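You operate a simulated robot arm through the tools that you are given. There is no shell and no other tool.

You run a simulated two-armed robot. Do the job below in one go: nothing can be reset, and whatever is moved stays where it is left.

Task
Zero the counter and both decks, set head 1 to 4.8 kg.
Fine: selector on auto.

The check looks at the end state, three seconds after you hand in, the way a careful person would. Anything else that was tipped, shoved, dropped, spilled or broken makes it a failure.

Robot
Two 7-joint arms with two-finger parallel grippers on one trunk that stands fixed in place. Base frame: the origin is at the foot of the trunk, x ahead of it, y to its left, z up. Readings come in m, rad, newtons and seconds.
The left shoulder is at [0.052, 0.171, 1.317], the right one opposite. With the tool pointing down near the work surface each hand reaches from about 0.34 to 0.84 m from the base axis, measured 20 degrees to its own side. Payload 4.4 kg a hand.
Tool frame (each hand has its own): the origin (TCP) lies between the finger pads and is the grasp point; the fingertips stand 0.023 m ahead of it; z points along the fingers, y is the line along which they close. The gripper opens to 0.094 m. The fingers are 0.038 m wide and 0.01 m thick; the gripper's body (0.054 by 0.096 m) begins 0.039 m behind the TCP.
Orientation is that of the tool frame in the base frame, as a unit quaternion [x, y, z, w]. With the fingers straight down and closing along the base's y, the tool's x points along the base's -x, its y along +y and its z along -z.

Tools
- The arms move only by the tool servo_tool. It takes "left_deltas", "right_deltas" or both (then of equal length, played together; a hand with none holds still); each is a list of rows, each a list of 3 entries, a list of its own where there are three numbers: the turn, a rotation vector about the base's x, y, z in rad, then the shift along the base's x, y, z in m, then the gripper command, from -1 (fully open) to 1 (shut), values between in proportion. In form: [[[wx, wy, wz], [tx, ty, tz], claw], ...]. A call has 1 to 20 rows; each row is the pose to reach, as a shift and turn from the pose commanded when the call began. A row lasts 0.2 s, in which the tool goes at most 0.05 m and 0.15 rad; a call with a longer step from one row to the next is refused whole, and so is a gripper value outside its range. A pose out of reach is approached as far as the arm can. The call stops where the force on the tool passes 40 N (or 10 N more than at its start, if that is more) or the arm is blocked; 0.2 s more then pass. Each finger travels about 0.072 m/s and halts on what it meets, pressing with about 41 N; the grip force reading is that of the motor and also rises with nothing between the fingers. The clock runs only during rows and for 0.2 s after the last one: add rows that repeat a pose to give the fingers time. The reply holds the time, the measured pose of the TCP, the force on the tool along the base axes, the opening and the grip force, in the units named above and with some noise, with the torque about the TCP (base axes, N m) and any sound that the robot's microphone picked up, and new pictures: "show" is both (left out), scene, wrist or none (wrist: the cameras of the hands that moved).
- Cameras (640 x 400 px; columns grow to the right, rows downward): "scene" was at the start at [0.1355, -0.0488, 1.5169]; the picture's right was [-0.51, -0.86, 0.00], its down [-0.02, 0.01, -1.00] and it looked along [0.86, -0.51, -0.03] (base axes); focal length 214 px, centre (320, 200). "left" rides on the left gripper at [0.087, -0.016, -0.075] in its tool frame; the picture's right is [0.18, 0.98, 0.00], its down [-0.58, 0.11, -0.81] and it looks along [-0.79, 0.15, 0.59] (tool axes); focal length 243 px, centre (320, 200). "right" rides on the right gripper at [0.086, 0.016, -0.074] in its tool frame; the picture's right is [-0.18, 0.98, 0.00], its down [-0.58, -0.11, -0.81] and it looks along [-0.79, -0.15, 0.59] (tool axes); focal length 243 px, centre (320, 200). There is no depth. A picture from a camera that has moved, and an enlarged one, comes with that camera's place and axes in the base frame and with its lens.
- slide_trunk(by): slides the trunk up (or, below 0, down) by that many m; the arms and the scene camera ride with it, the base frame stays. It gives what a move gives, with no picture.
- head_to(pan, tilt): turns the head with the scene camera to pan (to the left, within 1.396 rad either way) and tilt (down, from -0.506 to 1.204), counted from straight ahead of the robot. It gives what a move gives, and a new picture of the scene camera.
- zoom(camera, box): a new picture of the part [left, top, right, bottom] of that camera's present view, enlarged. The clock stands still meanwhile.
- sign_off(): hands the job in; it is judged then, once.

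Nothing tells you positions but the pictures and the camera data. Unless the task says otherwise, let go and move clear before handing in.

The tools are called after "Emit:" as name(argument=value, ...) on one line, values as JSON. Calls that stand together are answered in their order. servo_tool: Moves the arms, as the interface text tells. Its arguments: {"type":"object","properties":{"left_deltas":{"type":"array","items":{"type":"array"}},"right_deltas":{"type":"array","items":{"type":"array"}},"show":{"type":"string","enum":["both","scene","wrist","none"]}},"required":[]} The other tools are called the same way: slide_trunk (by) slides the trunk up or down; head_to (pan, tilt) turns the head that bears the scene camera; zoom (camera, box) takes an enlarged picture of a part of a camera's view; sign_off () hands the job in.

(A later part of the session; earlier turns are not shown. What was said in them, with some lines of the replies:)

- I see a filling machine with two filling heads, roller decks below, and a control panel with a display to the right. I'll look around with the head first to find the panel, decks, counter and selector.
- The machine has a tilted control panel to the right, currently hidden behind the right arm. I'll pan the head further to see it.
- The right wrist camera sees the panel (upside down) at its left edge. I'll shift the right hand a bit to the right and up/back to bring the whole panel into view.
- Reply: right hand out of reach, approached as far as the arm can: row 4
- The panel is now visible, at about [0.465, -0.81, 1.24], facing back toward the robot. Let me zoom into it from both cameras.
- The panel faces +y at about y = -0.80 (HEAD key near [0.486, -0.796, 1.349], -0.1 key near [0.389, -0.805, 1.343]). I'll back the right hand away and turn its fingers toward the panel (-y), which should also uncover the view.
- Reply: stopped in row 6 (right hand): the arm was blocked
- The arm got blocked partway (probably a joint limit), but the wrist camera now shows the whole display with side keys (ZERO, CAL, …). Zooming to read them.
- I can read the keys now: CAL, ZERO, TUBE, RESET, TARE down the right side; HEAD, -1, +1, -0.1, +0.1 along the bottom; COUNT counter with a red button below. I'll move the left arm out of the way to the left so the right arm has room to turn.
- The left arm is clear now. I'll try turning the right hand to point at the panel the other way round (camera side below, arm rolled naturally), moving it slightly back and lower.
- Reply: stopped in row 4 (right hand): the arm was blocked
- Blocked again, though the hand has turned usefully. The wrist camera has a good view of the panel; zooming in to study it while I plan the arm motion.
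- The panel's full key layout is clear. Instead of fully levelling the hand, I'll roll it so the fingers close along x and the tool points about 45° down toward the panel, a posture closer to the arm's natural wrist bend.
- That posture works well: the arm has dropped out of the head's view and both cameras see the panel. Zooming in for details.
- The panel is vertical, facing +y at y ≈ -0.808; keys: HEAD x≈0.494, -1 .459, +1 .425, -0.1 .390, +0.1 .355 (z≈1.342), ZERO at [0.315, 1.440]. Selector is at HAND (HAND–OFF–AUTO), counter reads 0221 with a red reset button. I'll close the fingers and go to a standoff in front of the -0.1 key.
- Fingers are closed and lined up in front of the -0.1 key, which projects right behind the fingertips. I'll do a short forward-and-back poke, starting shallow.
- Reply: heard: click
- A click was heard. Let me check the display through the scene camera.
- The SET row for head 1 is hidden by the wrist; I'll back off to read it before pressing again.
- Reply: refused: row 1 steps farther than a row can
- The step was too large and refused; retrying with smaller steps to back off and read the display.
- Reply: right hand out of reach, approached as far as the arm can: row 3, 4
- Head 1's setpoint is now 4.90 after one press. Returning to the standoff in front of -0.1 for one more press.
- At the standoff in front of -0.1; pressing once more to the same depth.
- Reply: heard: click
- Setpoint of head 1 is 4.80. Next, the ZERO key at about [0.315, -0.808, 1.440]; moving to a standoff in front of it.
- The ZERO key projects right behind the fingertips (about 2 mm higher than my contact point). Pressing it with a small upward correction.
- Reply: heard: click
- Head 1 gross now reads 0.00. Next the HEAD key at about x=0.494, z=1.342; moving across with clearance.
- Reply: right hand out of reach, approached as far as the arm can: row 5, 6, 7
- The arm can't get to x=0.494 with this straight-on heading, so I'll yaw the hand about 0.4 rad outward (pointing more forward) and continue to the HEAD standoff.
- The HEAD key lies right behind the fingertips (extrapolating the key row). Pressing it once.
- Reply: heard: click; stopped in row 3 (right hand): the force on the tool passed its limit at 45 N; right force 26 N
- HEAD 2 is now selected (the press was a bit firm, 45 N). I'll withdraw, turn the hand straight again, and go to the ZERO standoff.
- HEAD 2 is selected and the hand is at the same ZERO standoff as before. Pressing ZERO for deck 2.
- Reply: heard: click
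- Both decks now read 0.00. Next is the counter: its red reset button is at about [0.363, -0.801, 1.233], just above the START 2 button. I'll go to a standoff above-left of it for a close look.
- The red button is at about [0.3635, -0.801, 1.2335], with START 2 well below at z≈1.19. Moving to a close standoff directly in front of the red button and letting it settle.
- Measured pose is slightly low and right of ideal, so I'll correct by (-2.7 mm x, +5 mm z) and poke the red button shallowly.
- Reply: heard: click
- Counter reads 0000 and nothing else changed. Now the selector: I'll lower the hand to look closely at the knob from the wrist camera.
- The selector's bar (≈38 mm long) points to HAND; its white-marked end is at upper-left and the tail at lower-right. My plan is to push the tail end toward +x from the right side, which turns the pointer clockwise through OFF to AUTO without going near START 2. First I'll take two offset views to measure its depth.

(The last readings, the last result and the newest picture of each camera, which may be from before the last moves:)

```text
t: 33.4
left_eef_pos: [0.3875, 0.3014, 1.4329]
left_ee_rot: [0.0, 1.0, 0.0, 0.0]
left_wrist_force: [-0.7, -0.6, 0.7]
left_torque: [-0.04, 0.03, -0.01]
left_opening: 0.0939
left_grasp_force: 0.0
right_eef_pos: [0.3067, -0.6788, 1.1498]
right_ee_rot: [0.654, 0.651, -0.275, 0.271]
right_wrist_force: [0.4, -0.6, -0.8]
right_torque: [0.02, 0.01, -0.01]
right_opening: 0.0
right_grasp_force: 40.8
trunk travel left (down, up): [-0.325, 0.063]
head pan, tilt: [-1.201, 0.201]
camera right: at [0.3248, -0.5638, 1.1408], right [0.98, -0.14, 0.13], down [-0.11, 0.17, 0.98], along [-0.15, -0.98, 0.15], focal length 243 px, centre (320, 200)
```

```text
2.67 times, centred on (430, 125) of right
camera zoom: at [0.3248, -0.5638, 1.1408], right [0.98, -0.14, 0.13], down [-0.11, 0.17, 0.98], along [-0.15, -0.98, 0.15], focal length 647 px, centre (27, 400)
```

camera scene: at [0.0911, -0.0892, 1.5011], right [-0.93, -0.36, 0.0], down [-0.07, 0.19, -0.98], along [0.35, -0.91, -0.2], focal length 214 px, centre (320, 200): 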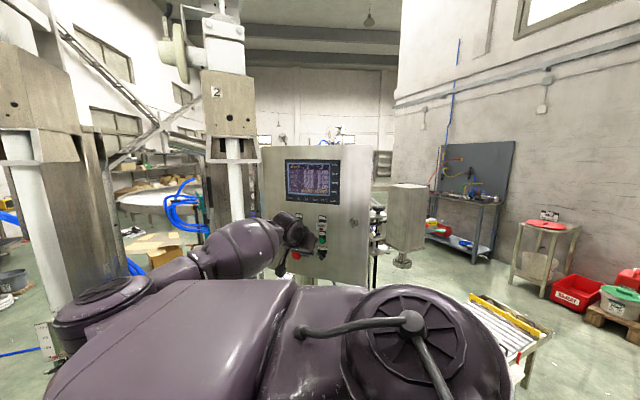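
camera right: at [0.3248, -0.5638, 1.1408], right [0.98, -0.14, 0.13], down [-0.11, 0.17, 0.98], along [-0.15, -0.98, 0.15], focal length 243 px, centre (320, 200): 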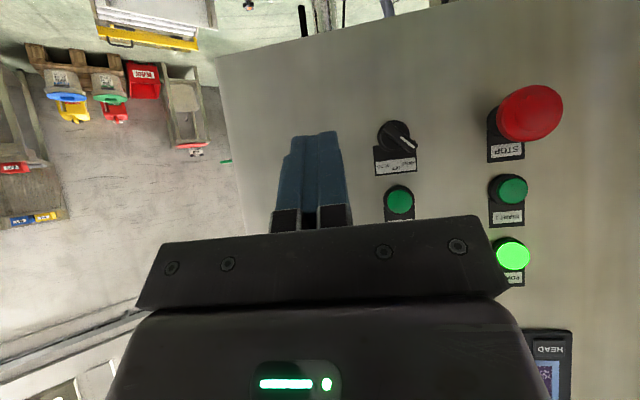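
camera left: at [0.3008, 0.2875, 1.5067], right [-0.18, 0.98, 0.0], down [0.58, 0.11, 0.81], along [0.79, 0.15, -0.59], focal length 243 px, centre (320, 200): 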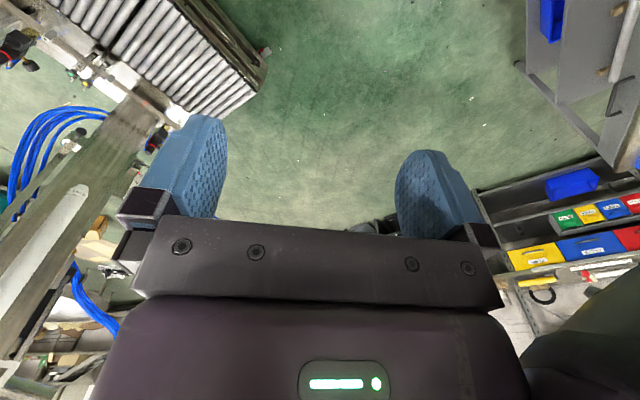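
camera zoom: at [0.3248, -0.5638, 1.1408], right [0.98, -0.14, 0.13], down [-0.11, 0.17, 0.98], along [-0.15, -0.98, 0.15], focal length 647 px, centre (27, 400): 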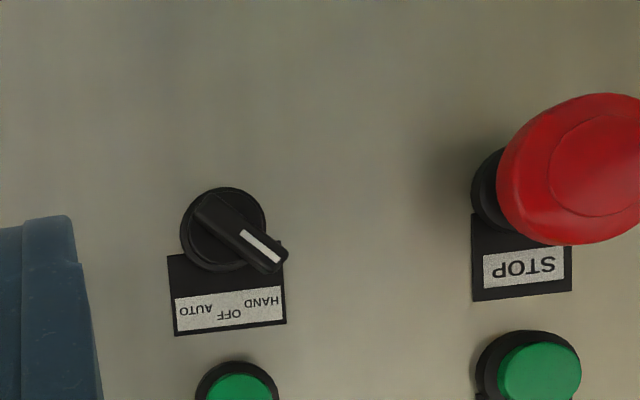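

Triangulated: knob bar front centre ≈ [0.366, -0.790, 1.128], base face y ≈ -0.806, panel y ≈ -0.813. I'll bring the closed fingertips low and to the right of the bar's tail at a standoff, then check the picture.

Emit:
servo_tool(right_deltas=[[[0, 0, 0], [0.01, 0.0, -0.03], 1], [[0, 0, 0], [0.0153, -0.01, -0.0428], 1], [[0, 0, 0], [0.0153, -0.041, -0.0428], 1], [[0, 0, 0], [0.0153, -0.06, -0.0428], 1], [[0, 0, 0], [0.0153, -0.06, -0.0428], 1], [[0, 0, 0], [0.0153, -0.06, -0.0428], 1]], show="both")

Emit:
zoom(camera="right", box=[240, 60, 480, 210])

Emit:
zoom(camera="scene", box=[285, 215, 345, 275])

```text
t: 34.8
left_eef_pos: [0.3865, 0.302, 1.4322]
left_ee_rot: [0.0, 1.0, 0.0, 0.0]
left_wrist_force: [-0.8, 0.6, 0.1]
left_torque: [-0.03, -0.04, -0.06]
left_opening: 0.0941
left_grasp_force: 0.1
right_eef_pos: [0.326, -0.7387, 1.1078]
right_ee_rot: [0.654, 0.651, -0.274, 0.271]
right_wrist_force: [0.8, -0.1, 0.2]
right_torque: [-0.01, 0.03, 0.03]
right_opening: 0.0
right_grasp_force: 41.7
trunk travel left (down, up): [-0.325, 0.063]
head pan, tilt: [-1.201, 0.201]
camera scene: at [0.0914, -0.089, 1.501], right [-0.93, -0.36, 0.0], down [-0.07, 0.19, -0.98], along [0.35, -0.91, -0.2], focal length 214 px, centre (320, 200)
camera right: at [0.3433, -0.6246, 1.0983], right [0.98, -0.14, 0.13], down [-0.11, 0.17, 0.98], along [-0.15, -0.98, 0.15], focal length 243 px, centre (320, 200)
```

scene: 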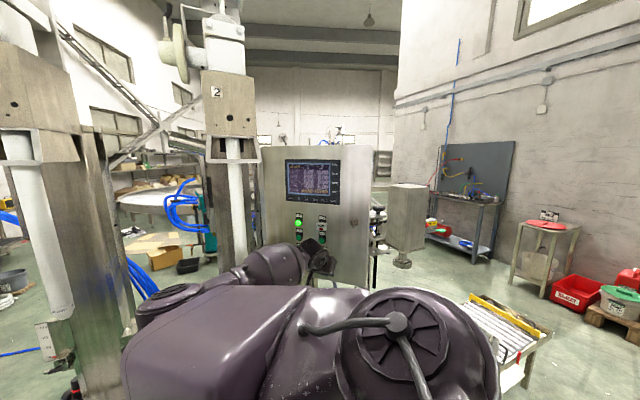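
right: 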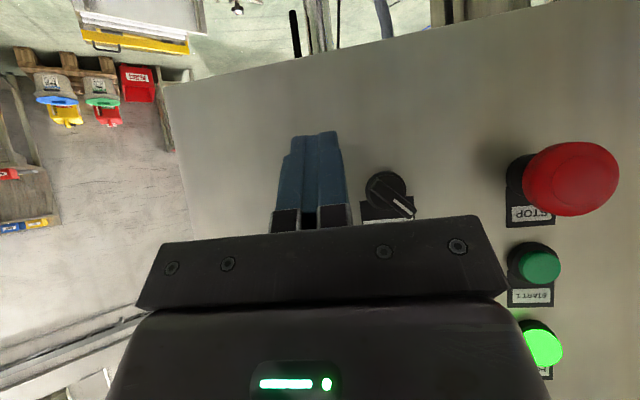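

```text
2.67 times, centred on (360, 135) of right
camera zoom: at [0.3433, -0.6246, 1.0983], right [0.98, -0.14, 0.13], down [-0.11, 0.17, 0.98], along [-0.15, -0.98, 0.15], focal length 647 px, centre (213, 373)
```

zoom: 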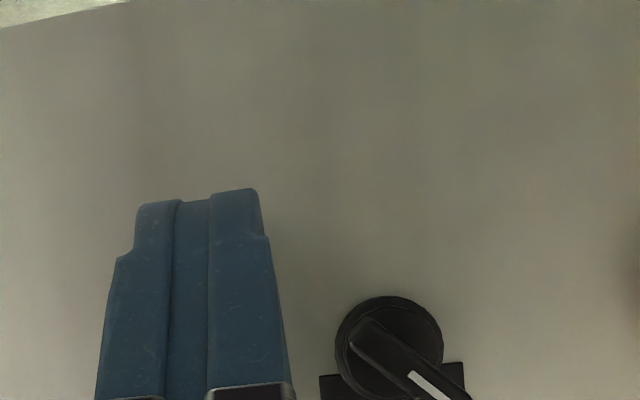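

```text
6.67 times, centred on (315, 245) of scene
camera zoom: at [0.0914, -0.089, 1.501], right [-0.93, -0.36, 0.0], down [-0.07, 0.19, -0.98], along [0.35, -0.91, -0.2], focal length 1430 px, centre (353, -100)
```

zoom: 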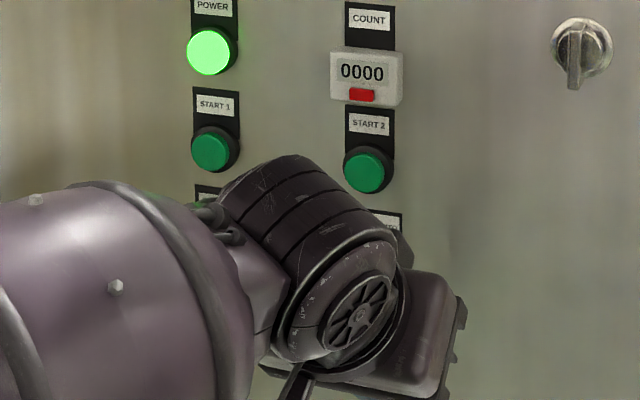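

Fingertips are right of and below the knob. Inserting to y ≈ -0.778 (tip about 10 mm past the bar's front, short of the base) and checking.

Emit:
servo_tool(right_deltas=[[[0, 0, 0], [-0.003, -0.015, 0.0], 1], [[0, 0, 0], [-0.003, -0.03, 0.0], 1], [[0, 0, 0], [-0.003, -0.039, 0.0], 1], [[0, 0, 0], [-0.003, -0.039, 0.0], 1], [[0, 0, 0], [-0.003, -0.039, 0.0], 1]], show="wrist")

Emit:
zoom(camera="right", box=[240, 80, 480, 230])

```text
t: 36.0
left_eef_pos: [0.3863, 0.301, 1.4324]
left_ee_rot: [0.0, 1.0, 0.0, 0.0]
left_wrist_force: [-0.7, 0.1, 0.2]
left_torque: [-0.02, -0.01, -0.01]
left_opening: 0.0941
left_grasp_force: 0.0
right_eef_pos: [0.3222, -0.7788, 1.1093]
right_ee_rot: [0.654, 0.651, -0.275, 0.271]
right_wrist_force: [0.1, -0.4, 0.0]
right_torque: [-0.02, -0.01, -0.04]
right_opening: 0.0001
right_grasp_force: 40.8
trunk travel left (down, up): [-0.325, 0.063]
head pan, tilt: [-1.201, 0.201]
camera right: at [0.34, -0.664, 1.0991], right [0.98, -0.14, 0.13], down [-0.11, 0.17, 0.98], along [-0.15, -0.98, 0.15], focal length 243 px, centre (320, 200)
```

right: 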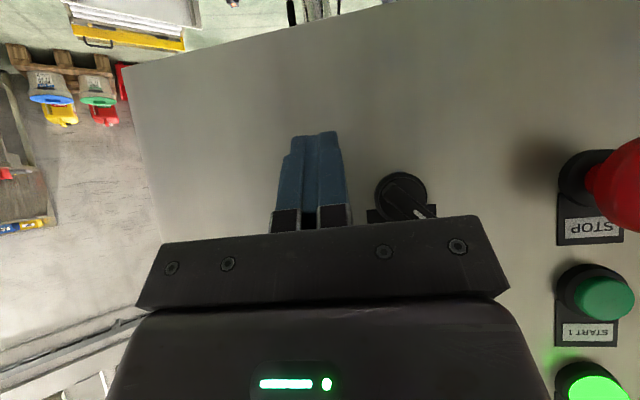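

```text
2.67 times, centred on (360, 155) of right
camera zoom: at [0.34, -0.664, 1.0991], right [0.98, -0.14, 0.13], down [-0.11, 0.17, 0.98], along [-0.15, -0.98, 0.15], focal length 647 px, centre (213, 320)
```

zoom: 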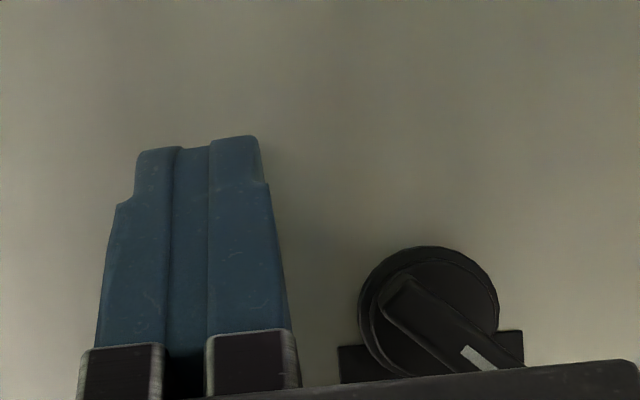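

Inserted with no contact (forces ≈ 0). Now pushing slowly toward +x against the tail of the bar.

Emit:
servo_tool(right_deltas=[[[0, 0, 0], [0.008, 0.0, 0.0], 1], [[0, 0, 0], [0.014, 0.0, 0.0], 1], [[0, 0, 0], [0.019, 0.0, 0.0], 1], [[0, 0, 0], [0.024, 0.0, 0.0], 1], [[0, 0, 0], [0.024, 0.0, 0.0], 1]], show="both")

Emit:
zoom(camera="right", box=[240, 80, 480, 230])

```text
t: 37.2
left_eef_pos: [0.3852, 0.3013, 1.434]
left_ee_rot: [0.0, 1.0, 0.0, 0.001]
left_wrist_force: [0.0, 0.4, -0.6]
left_torque: [-0.01, 0.01, -0.03]
left_opening: 0.0937
left_grasp_force: 0.0
right_eef_pos: [0.3466, -0.7796, 1.1098]
right_ee_rot: [0.655, 0.65, -0.274, 0.271]
right_wrist_force: [-17.5, -0.4, -6.1]
right_torque: [0.02, -0.12, -0.08]
right_opening: 0.0001
right_grasp_force: 41.1
trunk travel left (down, up): [-0.325, 0.063]
head pan, tilt: [-1.201, 0.201]
camera scene: at [0.0893, -0.0894, 1.5011], right [-0.93, -0.36, 0.0], down [-0.07, 0.19, -0.98], along [0.35, -0.91, -0.2], focal length 214 px, centre (320, 200)
camera right: at [0.3632, -0.6654, 1.0998], right [0.98, -0.14, 0.13], down [-0.11, 0.17, 0.98], along [-0.16, -0.98, 0.15], focal length 243 px, centre (320, 200)
```

scene: 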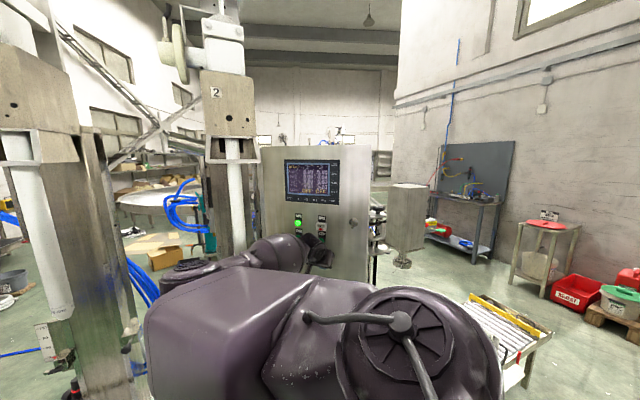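
right: 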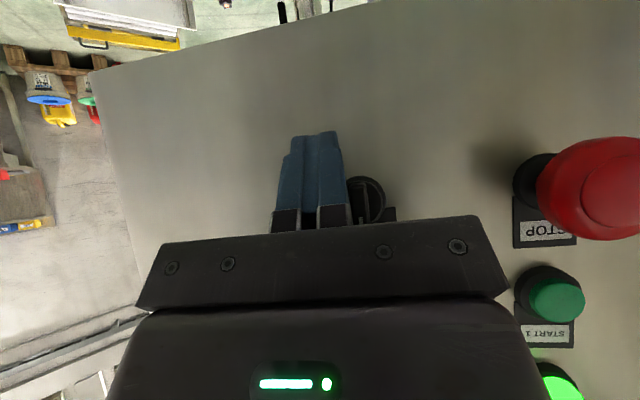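

```text
2.67 times, centred on (360, 155) of right
camera zoom: at [0.3632, -0.6654, 1.0998], right [0.98, -0.14, 0.13], down [-0.11, 0.17, 0.98], along [-0.16, -0.98, 0.15], focal length 647 px, centre (213, 320)
```

zoom: 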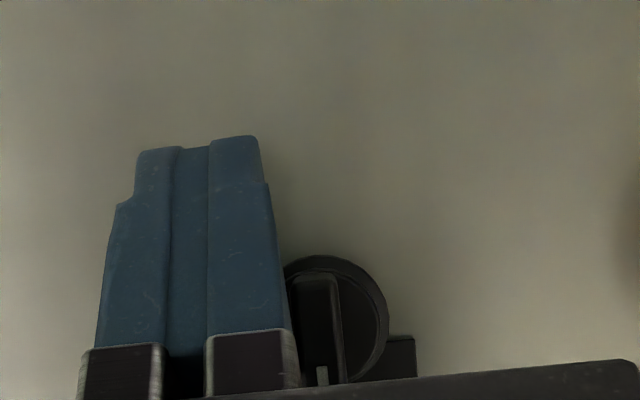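

The knob has turned to about vertical (OFF). I'll lower the fingers a few millimetres for better leverage and keep pushing +x toward AUTO.

Emit:
servo_tool(right_deltas=[[[0, 0, 0], [0.0, 0.0, -0.004], 1], [[0, 0, 0], [0.002, 0.0, -0.008], 1], [[0, 0, 0], [0.006, 0.0, -0.008], 1], [[0, 0, 0], [0.01, 0.0, -0.008], 1], [[0, 0, 0], [0.014, 0.0, -0.008], 1], [[0, 0, 0], [0.014, 0.0, -0.008], 1]], show="both")

Emit:
zoom(camera="right", box=[240, 80, 480, 230])

Emit:
zoom(camera="scene", box=[280, 150, 350, 220])

```text
t: 38.1
left_eef_pos: [0.3862, 0.302, 1.4318]
left_ee_rot: [0.0, 1.0, -0.001, 0.001]
left_wrist_force: [0.5, -0.1, -0.3]
left_torque: [-0.01, 0.06, 0.03]
left_opening: 0.0942
left_grasp_force: 0.0
right_eef_pos: [0.3454, -0.7799, 1.1039]
right_ee_rot: [0.659, 0.644, -0.281, 0.269]
right_wrist_force: [-21.0, -0.1, 7.0]
right_torque: [-0.07, -0.61, -0.11]
right_opening: 0.0002
right_grasp_force: 41.4
trunk travel left (down, up): [-0.325, 0.063]
head pan, tilt: [-1.201, 0.201]
stopped in row 4 (right hand): the force on the tool passed its limit at 42 N (the readings are from after the stop); the commanded pose is now the measured one
camera scene: at [0.0913, -0.0876, 1.501], right [-0.93, -0.36, 0.0], down [-0.07, 0.18, -0.98], along [0.35, -0.91, -0.2], focal length 214 px, centre (320, 200)
camera right: at [0.3653, -0.6663, 1.093], right [0.98, -0.15, 0.12], down [-0.1, 0.18, 0.98], along [-0.17, -0.97, 0.16], focal length 243 px, centre (320, 200)
```

scene: 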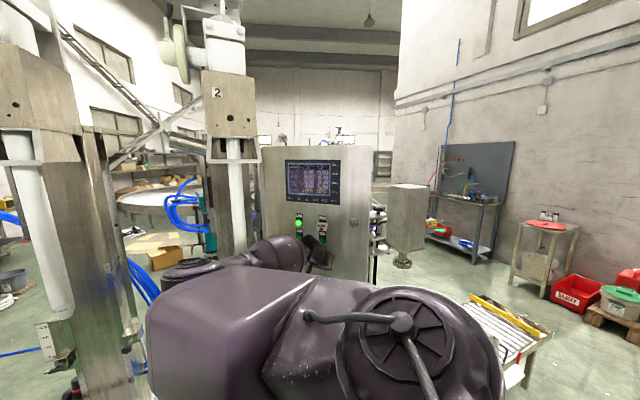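
right: 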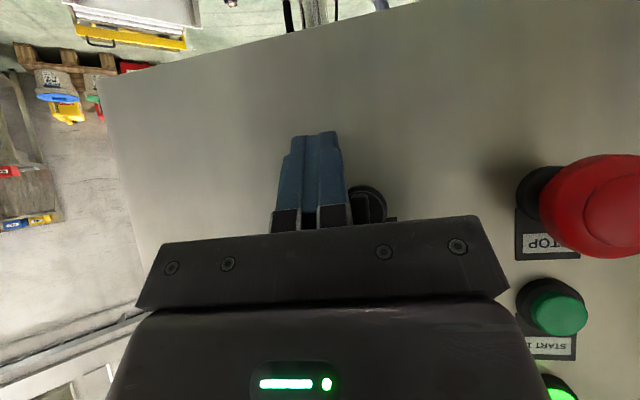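

```text
2.67 times, centred on (360, 155) of right
camera zoom: at [0.3653, -0.6663, 1.093], right [0.98, -0.15, 0.12], down [-0.1, 0.18, 0.98], along [-0.17, -0.97, 0.16], focal length 647 px, centre (213, 320)
```

zoom: 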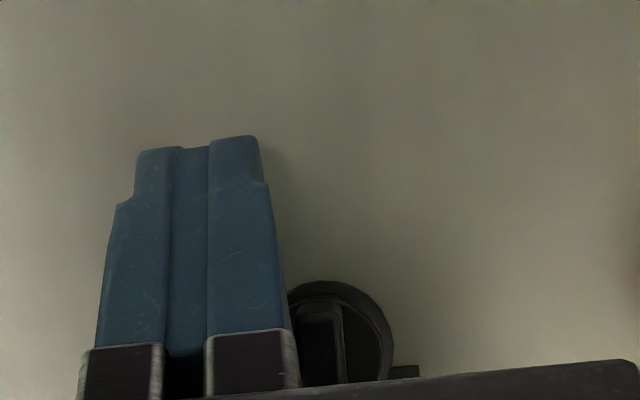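

```text
5.71 times, centred on (315, 185) of scene
camera zoom: at [0.0913, -0.0876, 1.501], right [-0.93, -0.36, 0.0], down [-0.07, 0.18, -0.98], along [0.35, -0.91, -0.2], focal length 1226 px, centre (349, 286)
```

zoom: 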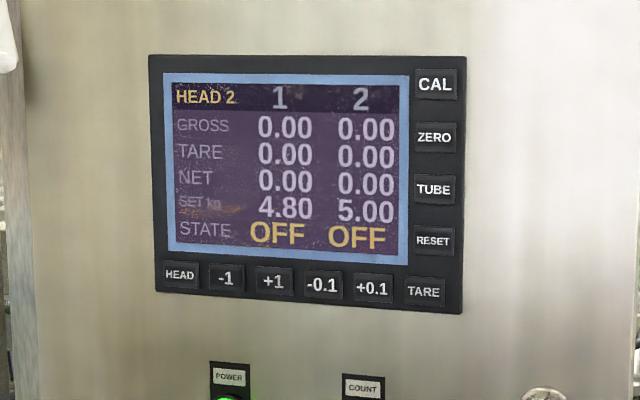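

State shows OFF; the thick upper part of the finger jammed on the bar near its pivot. I'll back off slightly, straighten the hand, drop ~9 mm so only the tip pushes the bottom end of the tail, and push +x again.

Emit:
servo_tool(right_deltas=[[[0.007, -0.005, 0.02], [-0.006, 0.003, 0.0], 1], [[0.007, -0.005, 0.02], [-0.006, 0.003, -0.009], 1], [[0.007, -0.005, 0.02], [0.0, 0.003, -0.009], 1], [[0.007, -0.005, 0.02], [0.004, 0.003, -0.009], 1], [[0.007, -0.005, 0.02], [0.008, 0.003, -0.009], 1], [[0.007, -0.005, 0.02], [0.011, 0.003, -0.009], 1], [[0.007, -0.005, 0.02], [0.011, 0.003, -0.009], 1]], show="both")

Emit:
zoom(camera="right", box=[240, 80, 480, 230])

Emit:
zoom(camera="scene", box=[280, 150, 350, 220])

```text
t: 39.7
left_eef_pos: [0.3882, 0.3026, 1.432]
left_ee_rot: [0.0, 1.0, -0.001, -0.001]
left_wrist_force: [-0.3, 0.1, -0.3]
left_torque: [0.03, -0.02, -0.01]
left_opening: 0.0939
left_grasp_force: 0.0
right_eef_pos: [0.3624, -0.7779, 1.0924]
right_ee_rot: [0.652, 0.654, -0.271, 0.272]
right_wrist_force: [0.7, 1.1, -0.7]
right_torque: [-0.02, 0.03, 0.02]
right_opening: 0.0
right_grasp_force: 41.1
trunk travel left (down, up): [-0.325, 0.063]
head pan, tilt: [-1.201, 0.201]
camera scene: at [0.0916, -0.0888, 1.5011], right [-0.93, -0.36, 0.0], down [-0.07, 0.19, -0.98], along [0.35, -0.91, -0.2], focal length 214 px, centre (320, 200)
camera right: at [0.3781, -0.6624, 1.0843], right [0.98, -0.13, 0.13], down [-0.11, 0.16, 0.98], along [-0.14, -0.98, 0.15], focal length 243 px, centre (320, 200)
```

scene: 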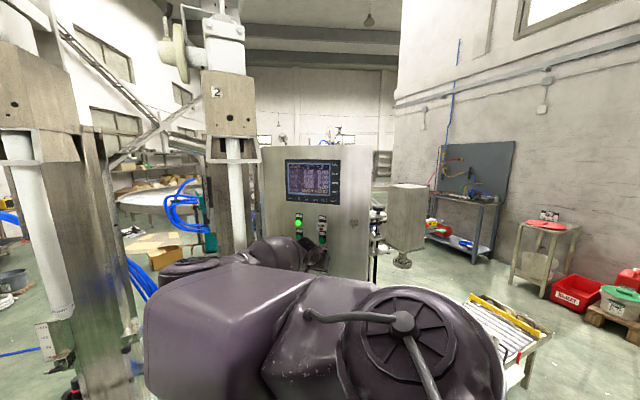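
right: 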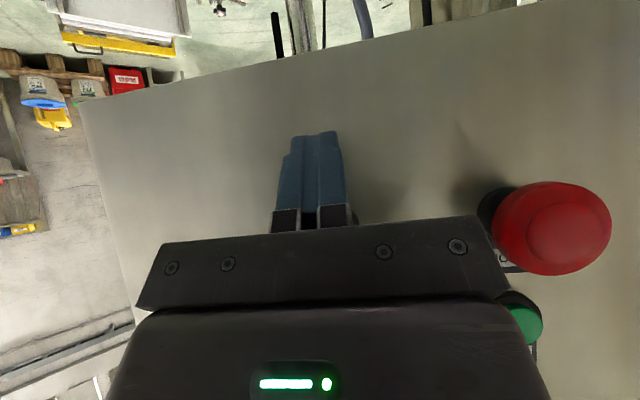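

```text
2.67 times, centred on (360, 155) of right
camera zoom: at [0.3781, -0.6624, 1.0843], right [0.98, -0.13, 0.13], down [-0.11, 0.16, 0.98], along [-0.14, -0.98, 0.15], focal length 647 px, centre (213, 320)
```

zoom: 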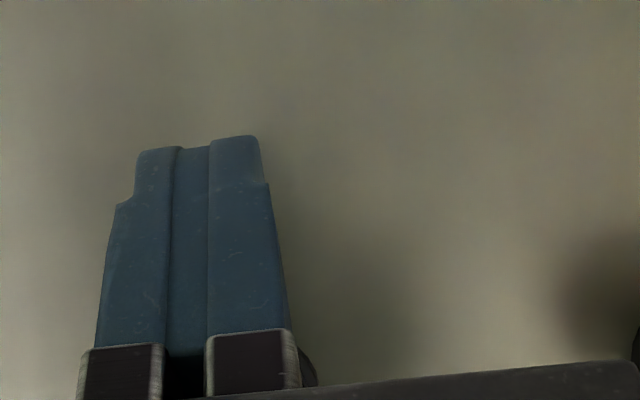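

```text
5.71 times, centred on (315, 185) of scene
camera zoom: at [0.0916, -0.0888, 1.5011], right [-0.93, -0.36, 0.0], down [-0.07, 0.19, -0.98], along [0.35, -0.91, -0.2], focal length 1226 px, centre (349, 286)
```

zoom: 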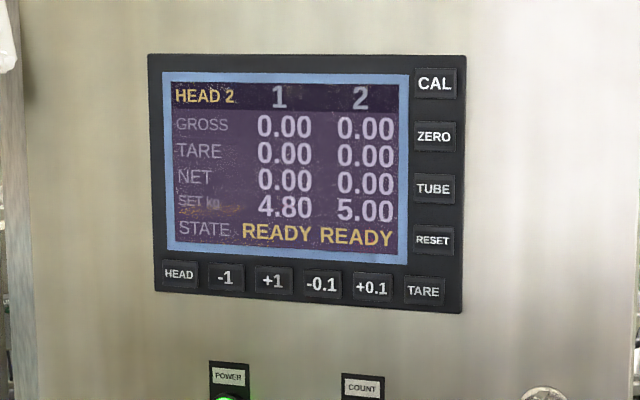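

The display state now reads READY for both heads, so the selector has gone to AUTO. Withdrawing straight back and verifying everything.

Emit:
servo_tool(right_deltas=[[[0, 0, 0], [-0.003, 0.03, -0.003], 1], [[0, 0, 0], [-0.003, 0.07, -0.003], 1], [[0, 0, 0], [-0.003, 0.11, 0.0], 1], [[0, 0, 0], [-0.02, 0.12, 0.04], 1], [[0, 0, 0], [-0.04, 0.12, 0.08], 1], [[0, 0, 0], [-0.04, 0.12, 0.08], 1]], show="both")

Emit:
zoom(camera="right", box=[280, 0, 640, 225])

Emit:
zoom(camera="scene", box=[270, 150, 360, 270])

```text
t: 41.1
left_eef_pos: [0.3891, 0.3007, 1.4324]
left_ee_rot: [0.0, 1.0, 0.0, -0.001]
left_wrist_force: [0.6, -0.3, -1.2]
left_torque: [-0.03, 0.04, -0.05]
left_opening: 0.0941
left_grasp_force: 0.1
right_eef_pos: [0.3221, -0.6564, 1.172]
right_ee_rot: [0.651, 0.654, -0.271, 0.272]
right_wrist_force: [0.2, 0.1, 0.0]
right_torque: [0.04, 0.04, -0.02]
right_opening: 0.0
right_grasp_force: 40.9
trunk travel left (down, up): [-0.325, 0.063]
head pan, tilt: [-1.201, 0.201]
camera scene: at [0.0919, -0.0892, 1.5009], right [-0.93, -0.36, 0.0], down [-0.07, 0.19, -0.98], along [0.35, -0.91, -0.2], focal length 214 px, centre (320, 200)
camera right: at [0.3375, -0.5408, 1.1639], right [0.98, -0.13, 0.13], down [-0.11, 0.16, 0.98], along [-0.14, -0.98, 0.14], focal length 243 px, centre (320, 200)
```

scene: 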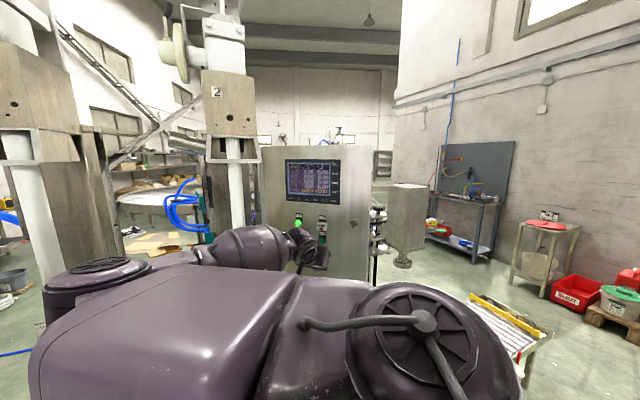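
right: 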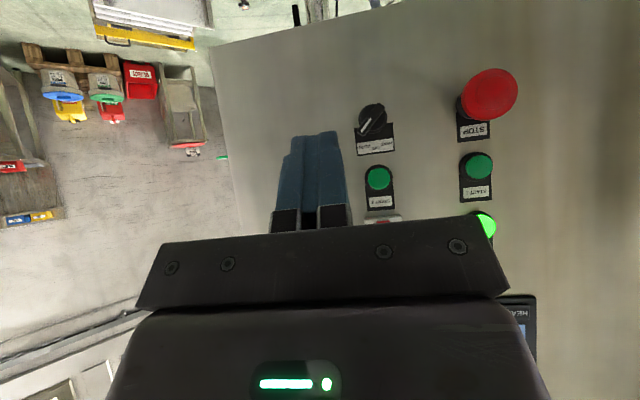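

```text
1.78 times, centred on (460, 112) of right
camera zoom: at [0.3375, -0.5408, 1.1639], right [0.98, -0.13, 0.13], down [-0.11, 0.16, 0.98], along [-0.14, -0.98, 0.14], focal length 431 px, centre (71, 356)
```

zoom: 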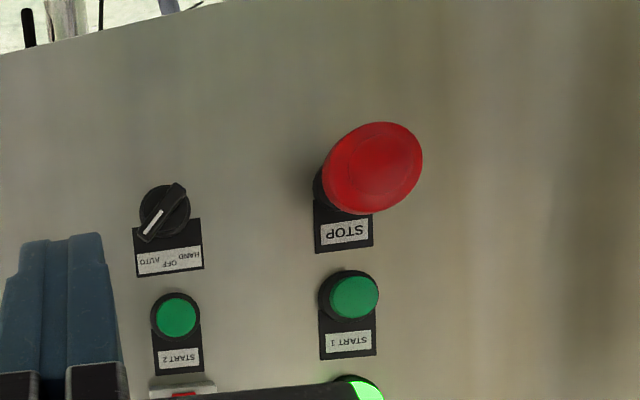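

```text
3.33 times, centred on (315, 210) of scene
camera zoom: at [0.0919, -0.0892, 1.5009], right [-0.93, -0.36, 0.0], down [-0.07, 0.19, -0.98], along [0.35, -0.91, -0.2], focal length 715 px, centre (337, 167)
```

zoom: 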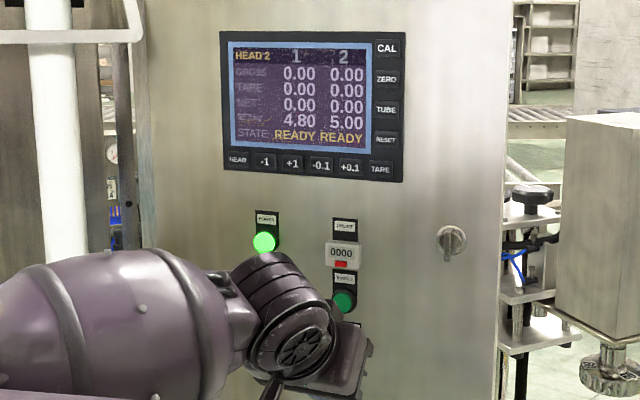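

Selector points to AUTO, counter 0000, both decks 0.00, head 1 set 4.80, state READY, power still on. I'll move the hand a bit further clear and take one last look at the panel and decks.

Emit:
servo_tool(right_deltas=[[[0, 0, 0], [-0.01, 0.02, 0.01], 1], [[0, 0, 0], [-0.02, 0.04, 0.02], 0.5], [[0, 0, 0], [-0.02, 0.04, 0.02], 0], [[0, 0, 0], [-0.02, 0.04, 0.02], 0], [[0, 0, 0], [-0.02, 0.04, 0.02], 0]], show="none")

Emit:
head_to(pan=-0.8, tilt=0.5)

Emit:
zoom(camera="scene", box=[320, 0, 560, 200])

```text
t: 42.3
left_eef_pos: [0.388, 0.3012, 1.4318]
left_ee_rot: [0.001, 1.0, 0.0, 0.0]
left_wrist_force: [-0.3, 0.4, 0.3]
left_torque: [0.0, 0.02, 0.0]
left_opening: 0.0941
left_grasp_force: 0.1
right_eef_pos: [0.302, -0.6168, 1.1924]
right_ee_rot: [0.652, 0.653, -0.272, 0.272]
right_wrist_force: [-0.3, -0.3, -0.6]
right_torque: [-0.01, -0.01, -0.02]
right_opening: 0.0471
right_grasp_force: 0.0
trunk travel left (down, up): [-0.325, 0.063]
head pan, tilt: [-1.201, 0.201]
```

```text
t: 43.2
left_eef_pos: [0.3874, 0.3025, 1.4324]
left_ee_rot: [0.0, 1.0, 0.0, 0.0]
left_wrist_force: [0.5, 0.1, -0.2]
left_torque: [-0.01, 0.0, -0.02]
left_opening: 0.0939
left_grasp_force: 0.0
right_eef_pos: [0.3022, -0.6179, 1.1935]
right_ee_rot: [0.652, 0.654, -0.272, 0.272]
right_wrist_force: [0.0, 0.0, -0.8]
right_torque: [0.01, 0.0, -0.01]
right_opening: 0.047
right_grasp_force: 0.0
trunk travel left (down, up): [-0.325, 0.063]
head pan, tilt: [-0.799, 0.499]
camera scene: at [0.1212, -0.0674, 1.4734], right [-0.72, -0.7, 0.0], down [-0.33, 0.34, -0.88], along [0.61, -0.63, -0.48], focal length 214 px, centre (320, 200)
```

scene: 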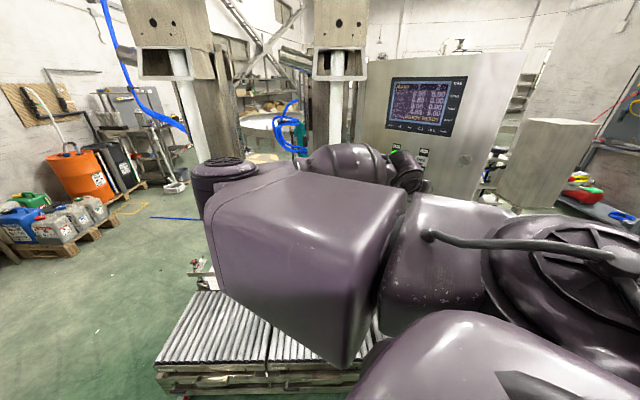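

```text
2.00 times, centred on (440, 100) of scene
camera zoom: at [0.1212, -0.0674, 1.4734], right [-0.72, -0.7, 0.0], down [-0.33, 0.34, -0.88], along [0.61, -0.63, -0.48], focal length 429 px, centre (80, 400)
```

zoom: 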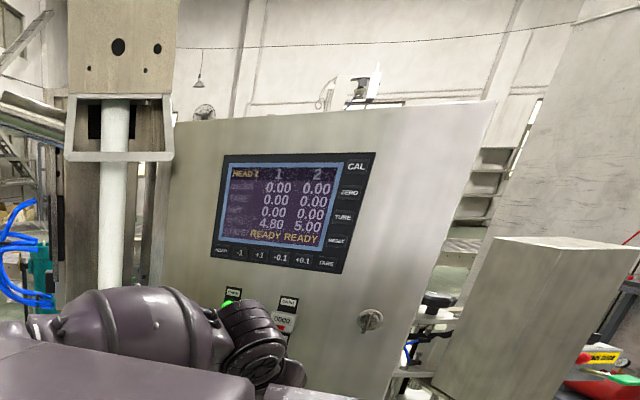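

All readings are stable: decks 0.00 / 0.00, head 1 set to 4.80, head 2 unchanged at 5.00, counter 0000, state READY with the selector on AUTO. The hand is clear of the panel and nothing else was disturbed, so I'm handing in.

Emit:
sign_off()

```text
The job is handed in.
```

The job is done and handed in. The last look at the panel before hand-in showed:

- **Counter:** reset from 0221 to 0000.
- **Decks:** both read 0.00 gross; they read -0.11 before.
- **Head 1:** set to 4.80 kg. Head 2 is unchanged at 5.00 kg.
- **Selector:** on AUTO, and both heads show READY. I took "Fine" as part of that instruction, not as a separate setting.

- **Display:** it is left with HEAD 2 selected; it was on HEAD 1 at the start.
- **Firm pushes:** the HEAD press peaked at 45 N and one selector push at 42 N. Both stopped at the force limit, and the panel worked normally afterwards.
- **Clear of the panel:** START, STOP and the power light were not touched. I saw nothing else disturbed, and the hand is clear of the panel.
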